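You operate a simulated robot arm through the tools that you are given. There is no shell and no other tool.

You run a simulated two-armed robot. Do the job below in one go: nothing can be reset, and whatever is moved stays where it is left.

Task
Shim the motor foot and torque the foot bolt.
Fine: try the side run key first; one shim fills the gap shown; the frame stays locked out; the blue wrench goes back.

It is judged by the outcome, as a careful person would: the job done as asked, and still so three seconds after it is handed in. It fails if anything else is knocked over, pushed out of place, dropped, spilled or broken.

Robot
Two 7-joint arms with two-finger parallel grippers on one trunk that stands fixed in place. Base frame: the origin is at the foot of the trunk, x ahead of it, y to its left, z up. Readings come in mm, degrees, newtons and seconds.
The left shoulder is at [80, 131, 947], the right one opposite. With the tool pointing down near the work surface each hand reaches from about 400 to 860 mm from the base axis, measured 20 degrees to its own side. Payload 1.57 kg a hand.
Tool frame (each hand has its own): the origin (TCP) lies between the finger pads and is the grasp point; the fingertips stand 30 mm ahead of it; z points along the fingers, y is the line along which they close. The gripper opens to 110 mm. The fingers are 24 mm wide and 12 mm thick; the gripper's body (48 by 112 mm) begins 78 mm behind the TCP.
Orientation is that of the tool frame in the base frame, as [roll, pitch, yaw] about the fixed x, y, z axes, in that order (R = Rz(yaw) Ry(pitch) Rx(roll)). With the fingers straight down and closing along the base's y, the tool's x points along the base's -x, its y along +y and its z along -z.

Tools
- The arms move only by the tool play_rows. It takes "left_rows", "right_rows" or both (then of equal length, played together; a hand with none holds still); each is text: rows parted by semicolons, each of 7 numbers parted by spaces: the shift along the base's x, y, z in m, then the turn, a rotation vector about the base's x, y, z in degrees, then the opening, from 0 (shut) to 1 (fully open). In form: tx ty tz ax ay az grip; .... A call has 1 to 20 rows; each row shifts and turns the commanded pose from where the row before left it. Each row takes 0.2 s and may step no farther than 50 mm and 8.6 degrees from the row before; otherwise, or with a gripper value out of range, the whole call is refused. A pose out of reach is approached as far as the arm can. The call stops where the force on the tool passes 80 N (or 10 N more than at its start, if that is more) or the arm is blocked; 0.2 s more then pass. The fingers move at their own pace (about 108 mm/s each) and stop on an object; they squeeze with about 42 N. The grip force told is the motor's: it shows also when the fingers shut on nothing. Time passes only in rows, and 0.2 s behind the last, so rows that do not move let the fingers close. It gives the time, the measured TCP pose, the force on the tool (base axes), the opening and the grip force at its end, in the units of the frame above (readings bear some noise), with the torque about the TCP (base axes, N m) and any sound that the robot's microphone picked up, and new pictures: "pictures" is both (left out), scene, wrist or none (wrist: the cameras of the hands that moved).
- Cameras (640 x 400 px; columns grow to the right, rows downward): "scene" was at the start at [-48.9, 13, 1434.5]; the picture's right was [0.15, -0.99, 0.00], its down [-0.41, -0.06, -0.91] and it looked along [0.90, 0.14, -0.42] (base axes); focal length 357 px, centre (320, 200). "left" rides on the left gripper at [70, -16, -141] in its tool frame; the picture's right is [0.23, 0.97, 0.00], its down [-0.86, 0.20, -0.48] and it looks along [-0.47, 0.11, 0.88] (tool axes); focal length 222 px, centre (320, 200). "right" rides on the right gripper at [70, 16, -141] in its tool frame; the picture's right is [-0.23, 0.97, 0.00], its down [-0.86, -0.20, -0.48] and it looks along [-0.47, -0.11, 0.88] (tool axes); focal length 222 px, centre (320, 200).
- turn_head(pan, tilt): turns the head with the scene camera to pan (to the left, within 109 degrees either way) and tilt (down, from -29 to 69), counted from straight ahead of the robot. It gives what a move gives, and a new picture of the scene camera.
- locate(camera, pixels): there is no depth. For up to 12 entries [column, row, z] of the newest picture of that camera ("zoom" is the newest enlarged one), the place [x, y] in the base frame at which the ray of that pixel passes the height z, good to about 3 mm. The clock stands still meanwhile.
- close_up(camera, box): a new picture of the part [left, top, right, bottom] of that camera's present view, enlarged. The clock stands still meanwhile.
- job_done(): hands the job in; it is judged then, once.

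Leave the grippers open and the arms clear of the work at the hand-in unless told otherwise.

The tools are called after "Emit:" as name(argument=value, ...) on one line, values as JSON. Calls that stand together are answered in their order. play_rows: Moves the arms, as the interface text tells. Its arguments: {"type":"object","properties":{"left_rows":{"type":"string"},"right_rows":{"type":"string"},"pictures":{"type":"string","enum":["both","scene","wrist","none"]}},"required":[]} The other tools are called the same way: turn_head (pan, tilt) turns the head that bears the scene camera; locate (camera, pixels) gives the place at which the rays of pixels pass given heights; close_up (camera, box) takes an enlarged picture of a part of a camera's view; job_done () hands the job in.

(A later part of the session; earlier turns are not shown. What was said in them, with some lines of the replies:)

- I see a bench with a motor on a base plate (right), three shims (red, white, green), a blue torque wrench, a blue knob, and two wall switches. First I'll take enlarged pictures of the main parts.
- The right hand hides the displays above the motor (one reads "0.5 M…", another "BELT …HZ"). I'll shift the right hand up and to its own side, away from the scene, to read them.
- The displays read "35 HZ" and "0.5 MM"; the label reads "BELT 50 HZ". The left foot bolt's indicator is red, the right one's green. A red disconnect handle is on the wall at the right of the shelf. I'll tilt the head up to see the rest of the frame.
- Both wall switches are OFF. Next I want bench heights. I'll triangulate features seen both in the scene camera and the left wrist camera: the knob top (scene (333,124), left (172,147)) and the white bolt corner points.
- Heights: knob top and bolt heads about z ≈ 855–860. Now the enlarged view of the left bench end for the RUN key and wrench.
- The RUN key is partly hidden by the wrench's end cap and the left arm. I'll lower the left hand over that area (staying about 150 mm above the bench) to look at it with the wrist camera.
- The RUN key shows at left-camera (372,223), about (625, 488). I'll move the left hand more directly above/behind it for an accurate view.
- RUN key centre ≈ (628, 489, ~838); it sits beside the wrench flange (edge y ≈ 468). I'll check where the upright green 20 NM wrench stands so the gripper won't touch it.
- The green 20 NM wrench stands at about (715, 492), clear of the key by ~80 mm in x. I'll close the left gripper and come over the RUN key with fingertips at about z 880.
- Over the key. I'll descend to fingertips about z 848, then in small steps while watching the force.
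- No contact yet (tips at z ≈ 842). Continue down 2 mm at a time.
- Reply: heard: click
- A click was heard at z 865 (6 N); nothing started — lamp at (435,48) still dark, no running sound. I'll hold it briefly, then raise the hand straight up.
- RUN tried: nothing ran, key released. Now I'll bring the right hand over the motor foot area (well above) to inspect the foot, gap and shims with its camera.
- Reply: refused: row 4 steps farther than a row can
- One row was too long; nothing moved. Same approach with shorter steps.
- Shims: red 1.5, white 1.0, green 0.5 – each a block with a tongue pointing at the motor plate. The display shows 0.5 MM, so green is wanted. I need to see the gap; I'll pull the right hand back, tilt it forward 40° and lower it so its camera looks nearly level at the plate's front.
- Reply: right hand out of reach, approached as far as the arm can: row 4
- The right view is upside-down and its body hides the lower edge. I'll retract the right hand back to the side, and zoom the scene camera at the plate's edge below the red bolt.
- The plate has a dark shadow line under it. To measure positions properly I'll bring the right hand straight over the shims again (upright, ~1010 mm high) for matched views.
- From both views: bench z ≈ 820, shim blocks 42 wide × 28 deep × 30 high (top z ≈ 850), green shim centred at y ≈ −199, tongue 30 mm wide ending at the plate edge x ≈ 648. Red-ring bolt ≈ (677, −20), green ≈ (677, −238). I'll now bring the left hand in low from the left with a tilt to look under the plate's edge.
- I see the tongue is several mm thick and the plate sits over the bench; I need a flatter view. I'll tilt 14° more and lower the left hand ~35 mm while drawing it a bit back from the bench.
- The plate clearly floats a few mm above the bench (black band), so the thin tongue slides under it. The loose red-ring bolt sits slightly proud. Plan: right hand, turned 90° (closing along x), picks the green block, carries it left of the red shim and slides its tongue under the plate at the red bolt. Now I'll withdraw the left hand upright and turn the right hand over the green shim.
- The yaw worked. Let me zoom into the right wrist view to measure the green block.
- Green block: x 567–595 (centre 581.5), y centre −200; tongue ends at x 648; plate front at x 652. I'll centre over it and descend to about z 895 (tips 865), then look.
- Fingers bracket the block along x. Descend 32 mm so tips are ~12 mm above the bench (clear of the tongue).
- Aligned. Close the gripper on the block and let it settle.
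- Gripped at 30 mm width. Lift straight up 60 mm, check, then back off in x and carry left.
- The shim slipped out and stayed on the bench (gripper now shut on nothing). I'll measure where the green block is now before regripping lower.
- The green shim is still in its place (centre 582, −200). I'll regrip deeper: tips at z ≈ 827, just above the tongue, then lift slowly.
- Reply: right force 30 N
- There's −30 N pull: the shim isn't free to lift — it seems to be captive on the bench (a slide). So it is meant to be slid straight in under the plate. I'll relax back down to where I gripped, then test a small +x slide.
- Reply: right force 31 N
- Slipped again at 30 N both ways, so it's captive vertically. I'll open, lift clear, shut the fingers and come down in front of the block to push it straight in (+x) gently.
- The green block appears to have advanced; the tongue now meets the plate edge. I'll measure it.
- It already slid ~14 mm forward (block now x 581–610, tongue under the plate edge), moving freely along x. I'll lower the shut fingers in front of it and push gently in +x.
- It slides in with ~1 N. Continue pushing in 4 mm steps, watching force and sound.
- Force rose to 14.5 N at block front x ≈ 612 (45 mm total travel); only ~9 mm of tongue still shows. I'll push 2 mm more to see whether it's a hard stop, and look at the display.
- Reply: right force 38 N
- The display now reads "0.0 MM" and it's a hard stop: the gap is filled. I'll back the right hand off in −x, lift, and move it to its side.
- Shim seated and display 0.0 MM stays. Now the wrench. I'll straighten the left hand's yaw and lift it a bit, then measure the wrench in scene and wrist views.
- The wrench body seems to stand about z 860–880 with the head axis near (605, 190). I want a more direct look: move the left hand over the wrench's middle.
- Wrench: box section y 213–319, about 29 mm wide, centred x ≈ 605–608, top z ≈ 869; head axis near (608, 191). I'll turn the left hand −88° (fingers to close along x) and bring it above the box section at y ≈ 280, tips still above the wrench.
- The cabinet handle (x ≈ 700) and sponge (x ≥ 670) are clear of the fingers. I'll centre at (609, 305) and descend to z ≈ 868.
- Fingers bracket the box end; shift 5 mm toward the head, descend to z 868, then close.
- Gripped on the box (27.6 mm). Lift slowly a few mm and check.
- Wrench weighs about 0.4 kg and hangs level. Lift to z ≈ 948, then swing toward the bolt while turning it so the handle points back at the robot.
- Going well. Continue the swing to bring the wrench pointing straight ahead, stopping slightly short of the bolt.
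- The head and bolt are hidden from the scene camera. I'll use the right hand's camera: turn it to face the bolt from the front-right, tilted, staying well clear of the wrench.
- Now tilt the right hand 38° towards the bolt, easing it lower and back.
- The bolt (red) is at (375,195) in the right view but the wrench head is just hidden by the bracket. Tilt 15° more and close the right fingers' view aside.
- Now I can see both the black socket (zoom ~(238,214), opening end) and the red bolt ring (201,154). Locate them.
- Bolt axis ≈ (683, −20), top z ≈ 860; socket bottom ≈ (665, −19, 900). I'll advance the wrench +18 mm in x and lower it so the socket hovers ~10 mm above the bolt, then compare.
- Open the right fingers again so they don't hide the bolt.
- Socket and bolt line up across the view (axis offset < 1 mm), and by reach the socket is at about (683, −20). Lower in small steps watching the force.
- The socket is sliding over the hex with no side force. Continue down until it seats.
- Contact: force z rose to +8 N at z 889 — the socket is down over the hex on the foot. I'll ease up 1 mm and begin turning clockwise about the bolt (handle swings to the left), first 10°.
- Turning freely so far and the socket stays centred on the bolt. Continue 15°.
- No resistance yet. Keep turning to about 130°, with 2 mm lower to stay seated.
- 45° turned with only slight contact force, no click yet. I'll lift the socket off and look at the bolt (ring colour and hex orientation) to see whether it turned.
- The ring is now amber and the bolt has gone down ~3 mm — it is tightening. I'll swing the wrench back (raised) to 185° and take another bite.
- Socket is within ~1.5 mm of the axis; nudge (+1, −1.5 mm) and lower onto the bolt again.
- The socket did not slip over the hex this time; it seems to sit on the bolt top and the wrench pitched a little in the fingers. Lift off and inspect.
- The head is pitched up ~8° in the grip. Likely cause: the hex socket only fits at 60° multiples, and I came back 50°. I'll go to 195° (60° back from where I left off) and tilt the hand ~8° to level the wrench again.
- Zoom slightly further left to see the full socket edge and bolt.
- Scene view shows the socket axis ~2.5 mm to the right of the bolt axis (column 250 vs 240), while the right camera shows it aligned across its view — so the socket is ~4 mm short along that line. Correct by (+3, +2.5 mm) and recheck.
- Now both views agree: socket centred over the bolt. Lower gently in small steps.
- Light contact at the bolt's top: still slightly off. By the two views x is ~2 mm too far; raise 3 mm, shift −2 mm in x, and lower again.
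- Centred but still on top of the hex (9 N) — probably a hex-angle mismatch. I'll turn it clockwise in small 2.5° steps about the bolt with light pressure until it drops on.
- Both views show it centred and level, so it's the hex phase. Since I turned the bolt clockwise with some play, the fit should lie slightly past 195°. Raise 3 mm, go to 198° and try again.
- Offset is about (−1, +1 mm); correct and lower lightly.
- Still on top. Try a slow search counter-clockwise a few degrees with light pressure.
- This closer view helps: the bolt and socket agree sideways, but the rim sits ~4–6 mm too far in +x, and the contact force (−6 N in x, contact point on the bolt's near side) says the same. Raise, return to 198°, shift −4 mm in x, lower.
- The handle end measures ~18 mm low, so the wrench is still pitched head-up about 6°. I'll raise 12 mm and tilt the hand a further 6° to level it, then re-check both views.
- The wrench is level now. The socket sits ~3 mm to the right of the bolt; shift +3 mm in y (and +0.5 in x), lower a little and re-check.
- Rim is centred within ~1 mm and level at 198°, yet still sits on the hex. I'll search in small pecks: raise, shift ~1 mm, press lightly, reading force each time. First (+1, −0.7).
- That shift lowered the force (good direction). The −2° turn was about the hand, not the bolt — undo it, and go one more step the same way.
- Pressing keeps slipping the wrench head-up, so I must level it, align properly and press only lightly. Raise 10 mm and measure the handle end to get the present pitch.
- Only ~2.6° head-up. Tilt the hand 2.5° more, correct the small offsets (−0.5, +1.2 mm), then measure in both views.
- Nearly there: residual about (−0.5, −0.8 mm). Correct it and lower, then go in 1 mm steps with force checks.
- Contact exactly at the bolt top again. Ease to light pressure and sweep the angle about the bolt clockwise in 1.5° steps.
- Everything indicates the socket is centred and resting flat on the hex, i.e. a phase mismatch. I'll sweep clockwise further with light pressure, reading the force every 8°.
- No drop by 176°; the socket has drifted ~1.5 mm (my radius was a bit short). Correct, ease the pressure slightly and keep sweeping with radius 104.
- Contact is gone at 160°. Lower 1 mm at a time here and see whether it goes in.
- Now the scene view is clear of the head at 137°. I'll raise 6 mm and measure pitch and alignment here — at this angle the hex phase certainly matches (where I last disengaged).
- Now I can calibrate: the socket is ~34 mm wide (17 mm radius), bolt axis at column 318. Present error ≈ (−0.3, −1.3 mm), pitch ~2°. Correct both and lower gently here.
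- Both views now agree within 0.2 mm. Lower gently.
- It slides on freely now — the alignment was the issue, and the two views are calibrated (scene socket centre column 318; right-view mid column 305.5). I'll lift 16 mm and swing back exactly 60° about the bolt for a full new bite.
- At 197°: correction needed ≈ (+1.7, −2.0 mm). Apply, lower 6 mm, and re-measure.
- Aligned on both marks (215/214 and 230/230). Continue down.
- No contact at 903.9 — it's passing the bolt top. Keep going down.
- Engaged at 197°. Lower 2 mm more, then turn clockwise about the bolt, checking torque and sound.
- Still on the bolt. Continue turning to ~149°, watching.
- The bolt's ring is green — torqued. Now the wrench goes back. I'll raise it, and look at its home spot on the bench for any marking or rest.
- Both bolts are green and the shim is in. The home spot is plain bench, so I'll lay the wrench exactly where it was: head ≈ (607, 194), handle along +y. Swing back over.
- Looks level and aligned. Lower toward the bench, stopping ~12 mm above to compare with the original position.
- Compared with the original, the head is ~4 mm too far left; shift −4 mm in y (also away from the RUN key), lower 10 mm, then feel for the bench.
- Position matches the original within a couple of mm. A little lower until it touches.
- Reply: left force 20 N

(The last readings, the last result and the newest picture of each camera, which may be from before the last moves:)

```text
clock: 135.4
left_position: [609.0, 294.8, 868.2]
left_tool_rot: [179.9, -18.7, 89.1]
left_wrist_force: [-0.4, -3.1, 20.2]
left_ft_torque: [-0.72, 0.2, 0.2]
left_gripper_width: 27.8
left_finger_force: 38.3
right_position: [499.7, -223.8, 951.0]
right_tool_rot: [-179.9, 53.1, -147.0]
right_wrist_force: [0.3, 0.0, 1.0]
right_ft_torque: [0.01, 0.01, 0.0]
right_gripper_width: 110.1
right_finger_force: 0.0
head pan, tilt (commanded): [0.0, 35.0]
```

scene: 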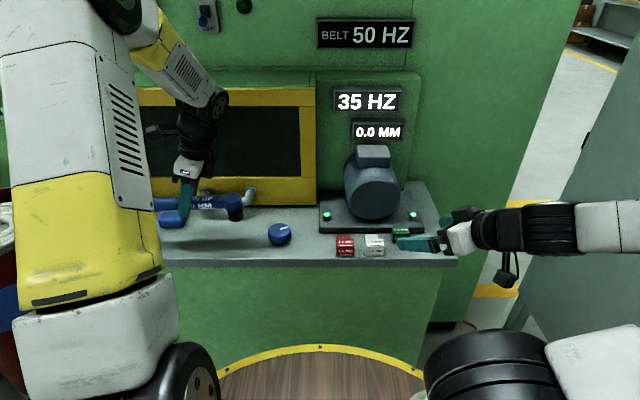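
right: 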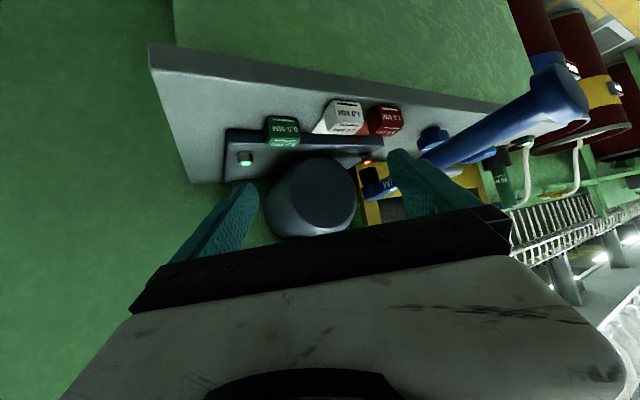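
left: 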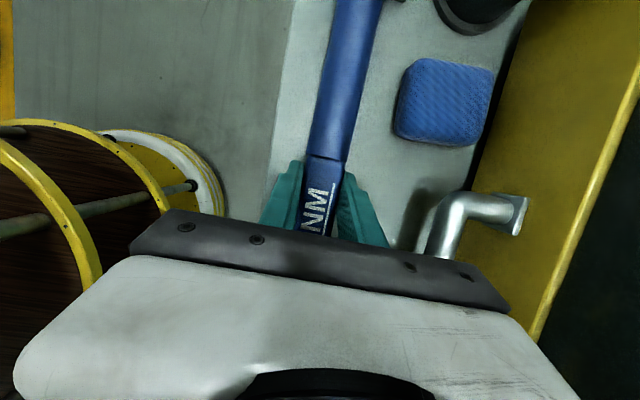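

The wrench rests on both ends (20 N). Ease up 1 mm and open the fingers.

Emit:
play_rows(left_rows="0 0 0.001 0 0 0 0; 0 0 0 0 0 0 0.3; 0 0 0 0 0 0 0.45; 0 0 0 0 0 0 0.55; 0 0 0 0 0 0 0.55", pictures="both")

Emit:
close_up(camera="scene", box=[120, 200, 300, 270])

Emit:
close_up(camera="left", box=[220, 80, 440, 240])

```text
clock: 136.6
left_position: [608.3, 294.9, 867.1]
left_tool_rot: [180.0, -18.6, 89.1]
left_wrist_force: [0.1, -1.0, -0.6]
left_ft_torque: [0.01, 0.02, 0.03]
left_gripper_width: 60.4
left_finger_force: 0.1
right_position: [498.8, -223.8, 951.0]
right_tool_rot: [-179.8, 53.1, -147.1]
right_wrist_force: [-0.2, 0.3, -0.5]
right_ft_torque: [-0.01, -0.01, -0.02]
right_gripper_width: 109.7
right_finger_force: 0.0
head pan, tilt (commanded): [0.0, 35.0]
```

scene: 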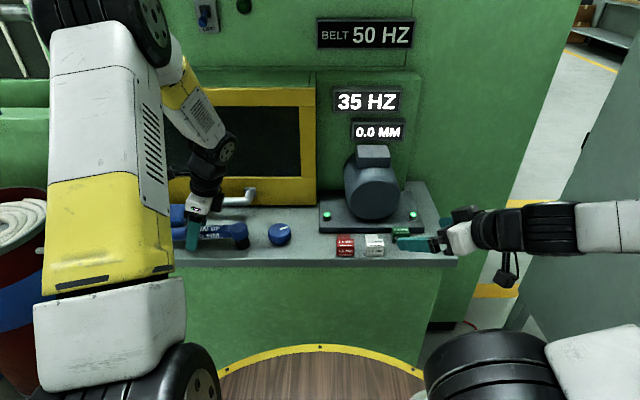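
left: 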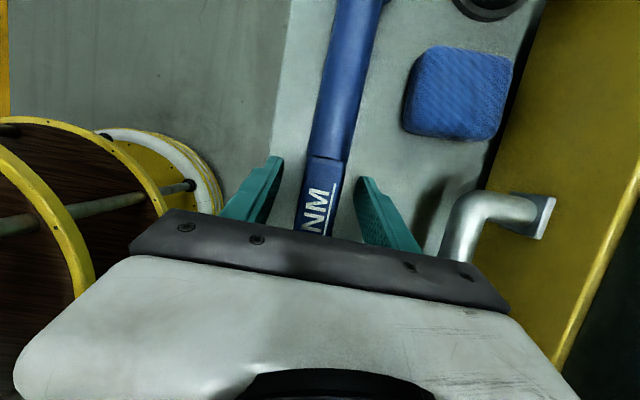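

```text
3.56 times, centred on (210, 235) of scene
```

zoom: 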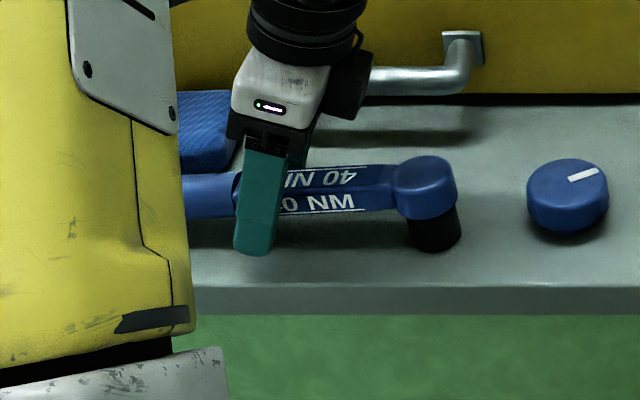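

```text
2.50 times, centred on (330, 160) of left
```

zoom: 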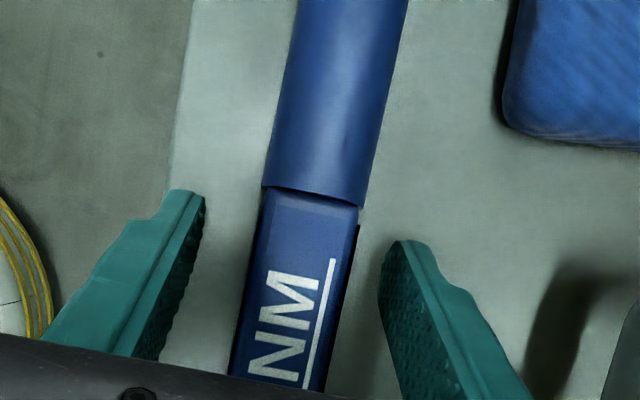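

Released and the wrench stays put, matching its original picture position. Raise the left hand straight up.

Emit:
play_rows(left_rows="0 0 0.01 0 0 0 0.55; 0 0 0.025 0 0 0 0.55; 0 0 0.035 0 0 0 0.6; 0 0 0.04 0 0 0 1; 0 0 0 0 0 0 1", pictures="both")

Emit:
close_up(camera="scene", box=[120, 200, 300, 270])

```text
clock: 137.8
left_position: [609.1, 295.6, 976.1]
left_tool_rot: [-180.0, -18.6, 89.0]
left_wrist_force: [-0.4, 0.5, -0.3]
left_ft_torque: [0.0, 0.01, 0.03]
left_gripper_width: 110.2
left_finger_force: 0.1
right_position: [499.9, -224.4, 950.8]
right_tool_rot: [-179.7, 53.1, -147.0]
right_wrist_force: [0.1, -0.5, 0.0]
right_ft_torque: [0.04, -0.01, 0.03]
right_gripper_width: 109.8
right_finger_force: 0.0
head pan, tilt (commanded): [0.0, 35.0]
```

scene: 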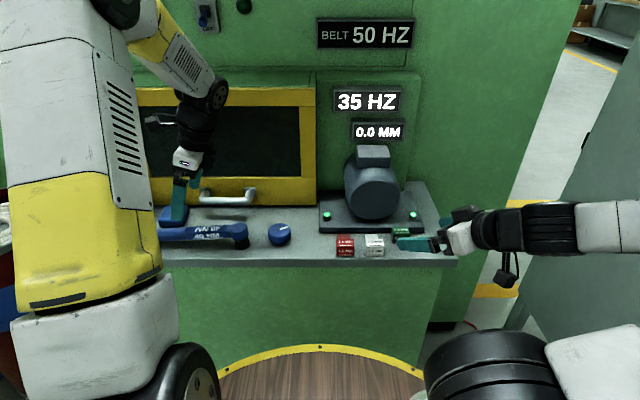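
left: 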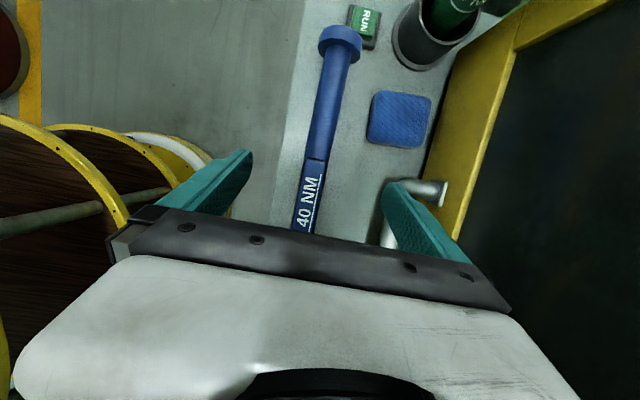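

```text
3.56 times, centred on (210, 235) of scene
```

zoom: 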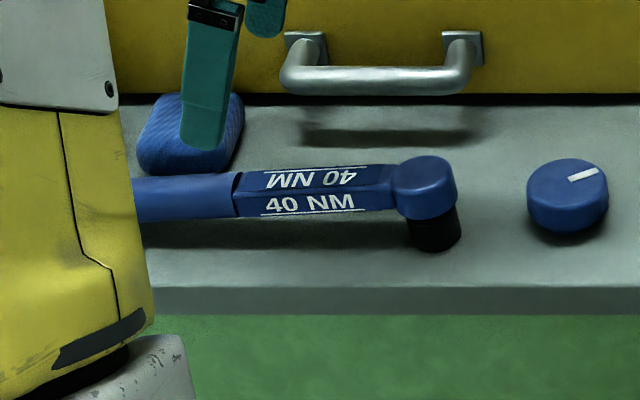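

The wrench is back exactly where it lay. Now retract both arms upright and clear of the bench.

Emit:
play_rows(left_rows="-0.02 0.01 0.03 -6.2 0.1 0 1; -0.02 0.01 0.03 -6.2 0.1 0 1; -0.02 0.01 0.03 -6.2 0.1 0 1; -0.004 0.006 0.01 0 0 8.27 1; -0.004 0.006 0.01 0 0 8.27 1; -0.004 0.006 0.01 0 0 8.27 1; -0.004 0.006 0.01 0 0 8.27 1; -0.004 0.006 0.01 0 0 8.27 1; -0.004 0.006 0.01 0 0 8.27 1; -0.004 0.006 0.01 0 0 8.27 1; -0.004 0.006 0.01 0 0 8.27 1; -0.004 0.006 0.01 0 0 8.27 1; -0.004 0.006 0.01 0 0 8.27 1; -0.004 0.006 0.01 0 0 8.27 1", right_rows="-0.01 -0.012 0.02 -4.1 6.4 0 1; -0.01 -0.012 0.02 -4.1 6.4 0 1; -0.01 -0.012 0.02 -4.1 6.4 0 1; -0.01 -0.012 0.02 -4.1 6.4 0 1; -0.01 -0.012 0.02 -4.1 6.4 0 1; -0.005 -0.01 0.02 -4.1 6.4 0 1; -0.005 -0.01 0.02 -4.1 6.4 0 1; 0 -0.005 0.005 0 0 -6.6 1; 0 -0.005 0.005 0 0 -6.6 1; 0 -0.005 0.005 0 0 -6.6 1; 0 0 0 0 0 -6.6 1; 0 0 0 0 0 -6.6 1; 0 0 0 0 0 0 1; 0 0 0 0 0 0 1", pictures="both")

```text
clock: 140.8
left_position: [505.5, 391.2, 1178.3]
left_tool_rot: [179.9, 0.0, -179.8]
left_wrist_force: [-0.4, -0.5, 0.6]
left_ft_torque: [-0.04, 0.0, 0.01]
left_gripper_width: 109.9
left_finger_force: 0.0
right_position: [439.1, -318.3, 1106.0]
right_tool_rot: [179.9, 0.0, 179.8]
right_wrist_force: [0.0, 0.5, -0.4]
right_ft_torque: [0.0, 0.0, 0.04]
right_gripper_width: 110.0
right_finger_force: 0.1
head pan, tilt (commanded): [0.0, 35.0]
```

scene: 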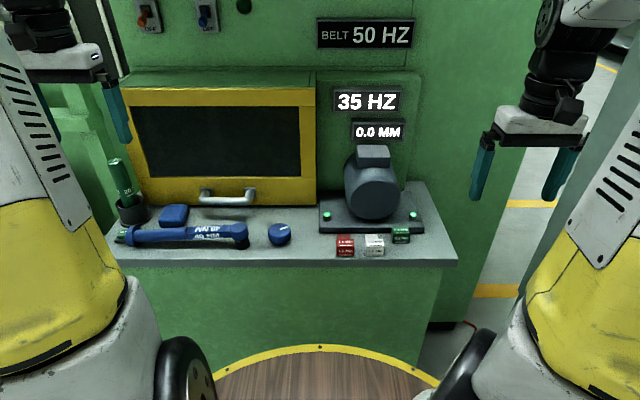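
right: 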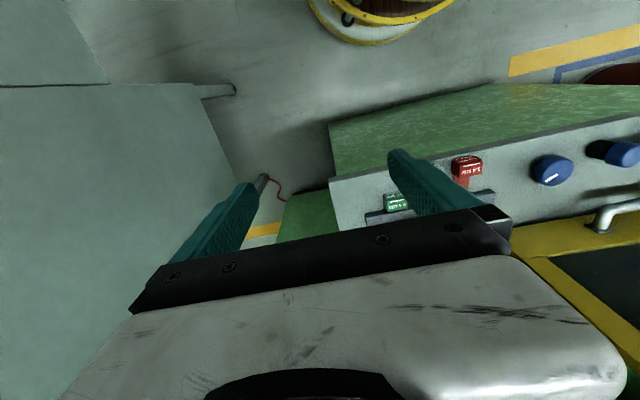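
left: 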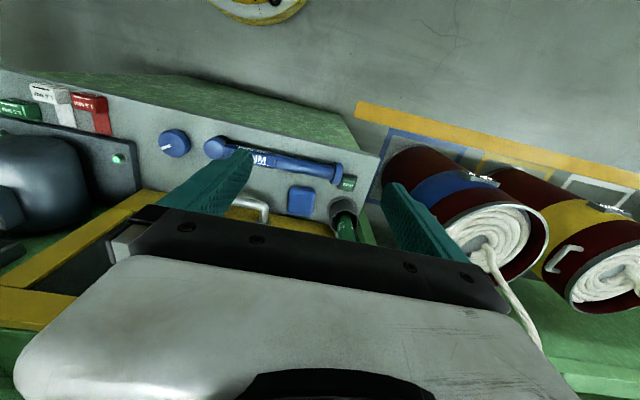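

Both arms are clear. A final check of switches, displays, bolts, shims, wrench and the wall disconnect handle.

Emit:
close_up(camera="scene", box=[100, 180, 300, 280])

Emit:
close_up(camera="scene", box=[300, 80, 460, 270])

Emit:
turn_head(pan=0, tilt=5)

```text
3.20 times, centred on (200, 230) of scene
```

zoom: 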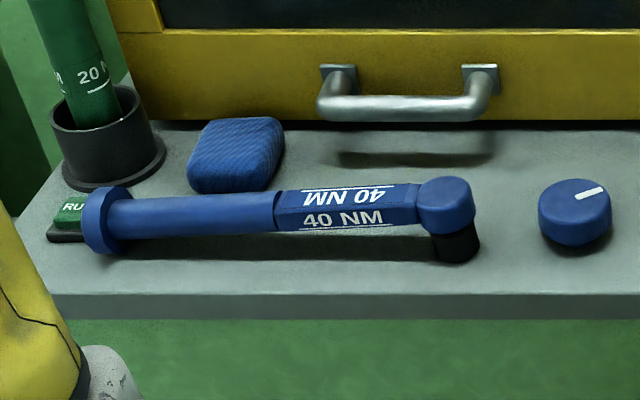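

```text
2.11 times, centred on (380, 175) of scene
```

zoom: 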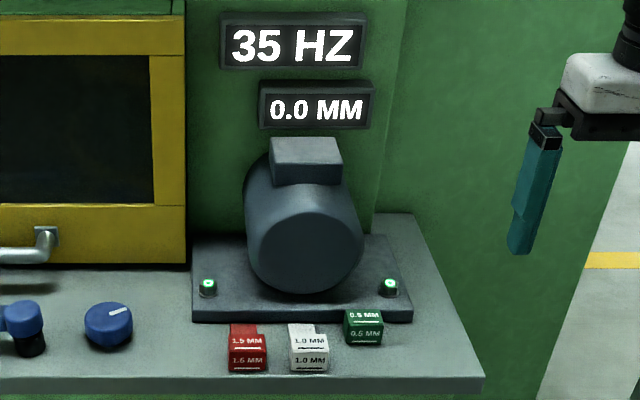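

```text
clock: 141.7
left_position: [504.9, 389.7, 1177.8]
left_tool_rot: [180.0, 0.0, 180.0]
left_wrist_force: [0.7, 1.3, -0.2]
left_ft_torque: [0.02, -0.04, 0.01]
left_gripper_width: 110.0
left_finger_force: 0.1
right_position: [439.1, -317.4, 1105.7]
right_tool_rot: [179.8, -0.1, 179.9]
right_wrist_force: [-0.1, 0.6, -0.9]
right_ft_torque: [0.02, 0.03, -0.01]
right_gripper_width: 110.0
right_finger_force: 0.0
head pan, tilt (commanded): [0.0, 5.0]
```

scene: 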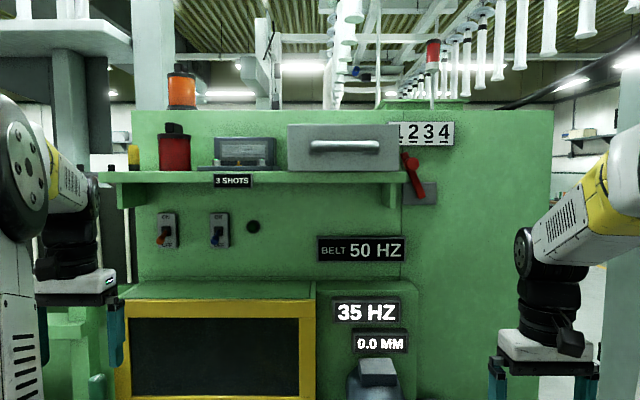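

Everything checks out:
- RUN key: tried before starting. It clicked and nothing ran.
- Shim: the 0.5 mm green one is seated, and the gap display reads 0.0 MM.
- Foot bolt: torqued, with its ring now green.
- Wrench: the blue one is back where it lay.
- Lockout: both wall switches are OFF and the red handle is untouched.
- Robot: grippers open, arms clear of the bench.

Handing in.

Emit:
job_done()

```text
The job is handed in.
```

I finished the job and handed it in: the motor foot is shimmed, the foot bolt is torqued and the blue wrench is back in place.

- **Run key:** I pressed the side RUN key first. It clicked and nothing started.
- **Shim:** I slid the green 0.5 mm shim under the foot until it stopped. The gap display went from 0.5 MM to 0.0 MM.
- **Foot bolt:** I tightened it with the blue 40 NM wrench in two turns. Its ring went from red to amber to green. The microphone reported no click from the wrench, so the green ring is my only sign that it reached torque.
- **Wrench:** it lies where it started, to within a few millimetres by the camera.
- **Lockout:** both wall switches are still OFF, and I did not touch the red handle.

On the second turn the socket missed the bolt head several times and the wrench tilted in the grip. I realigned it before finishing, and nothing else was moved or knocked over. Both grippers are open and the arms are clear of the bench.
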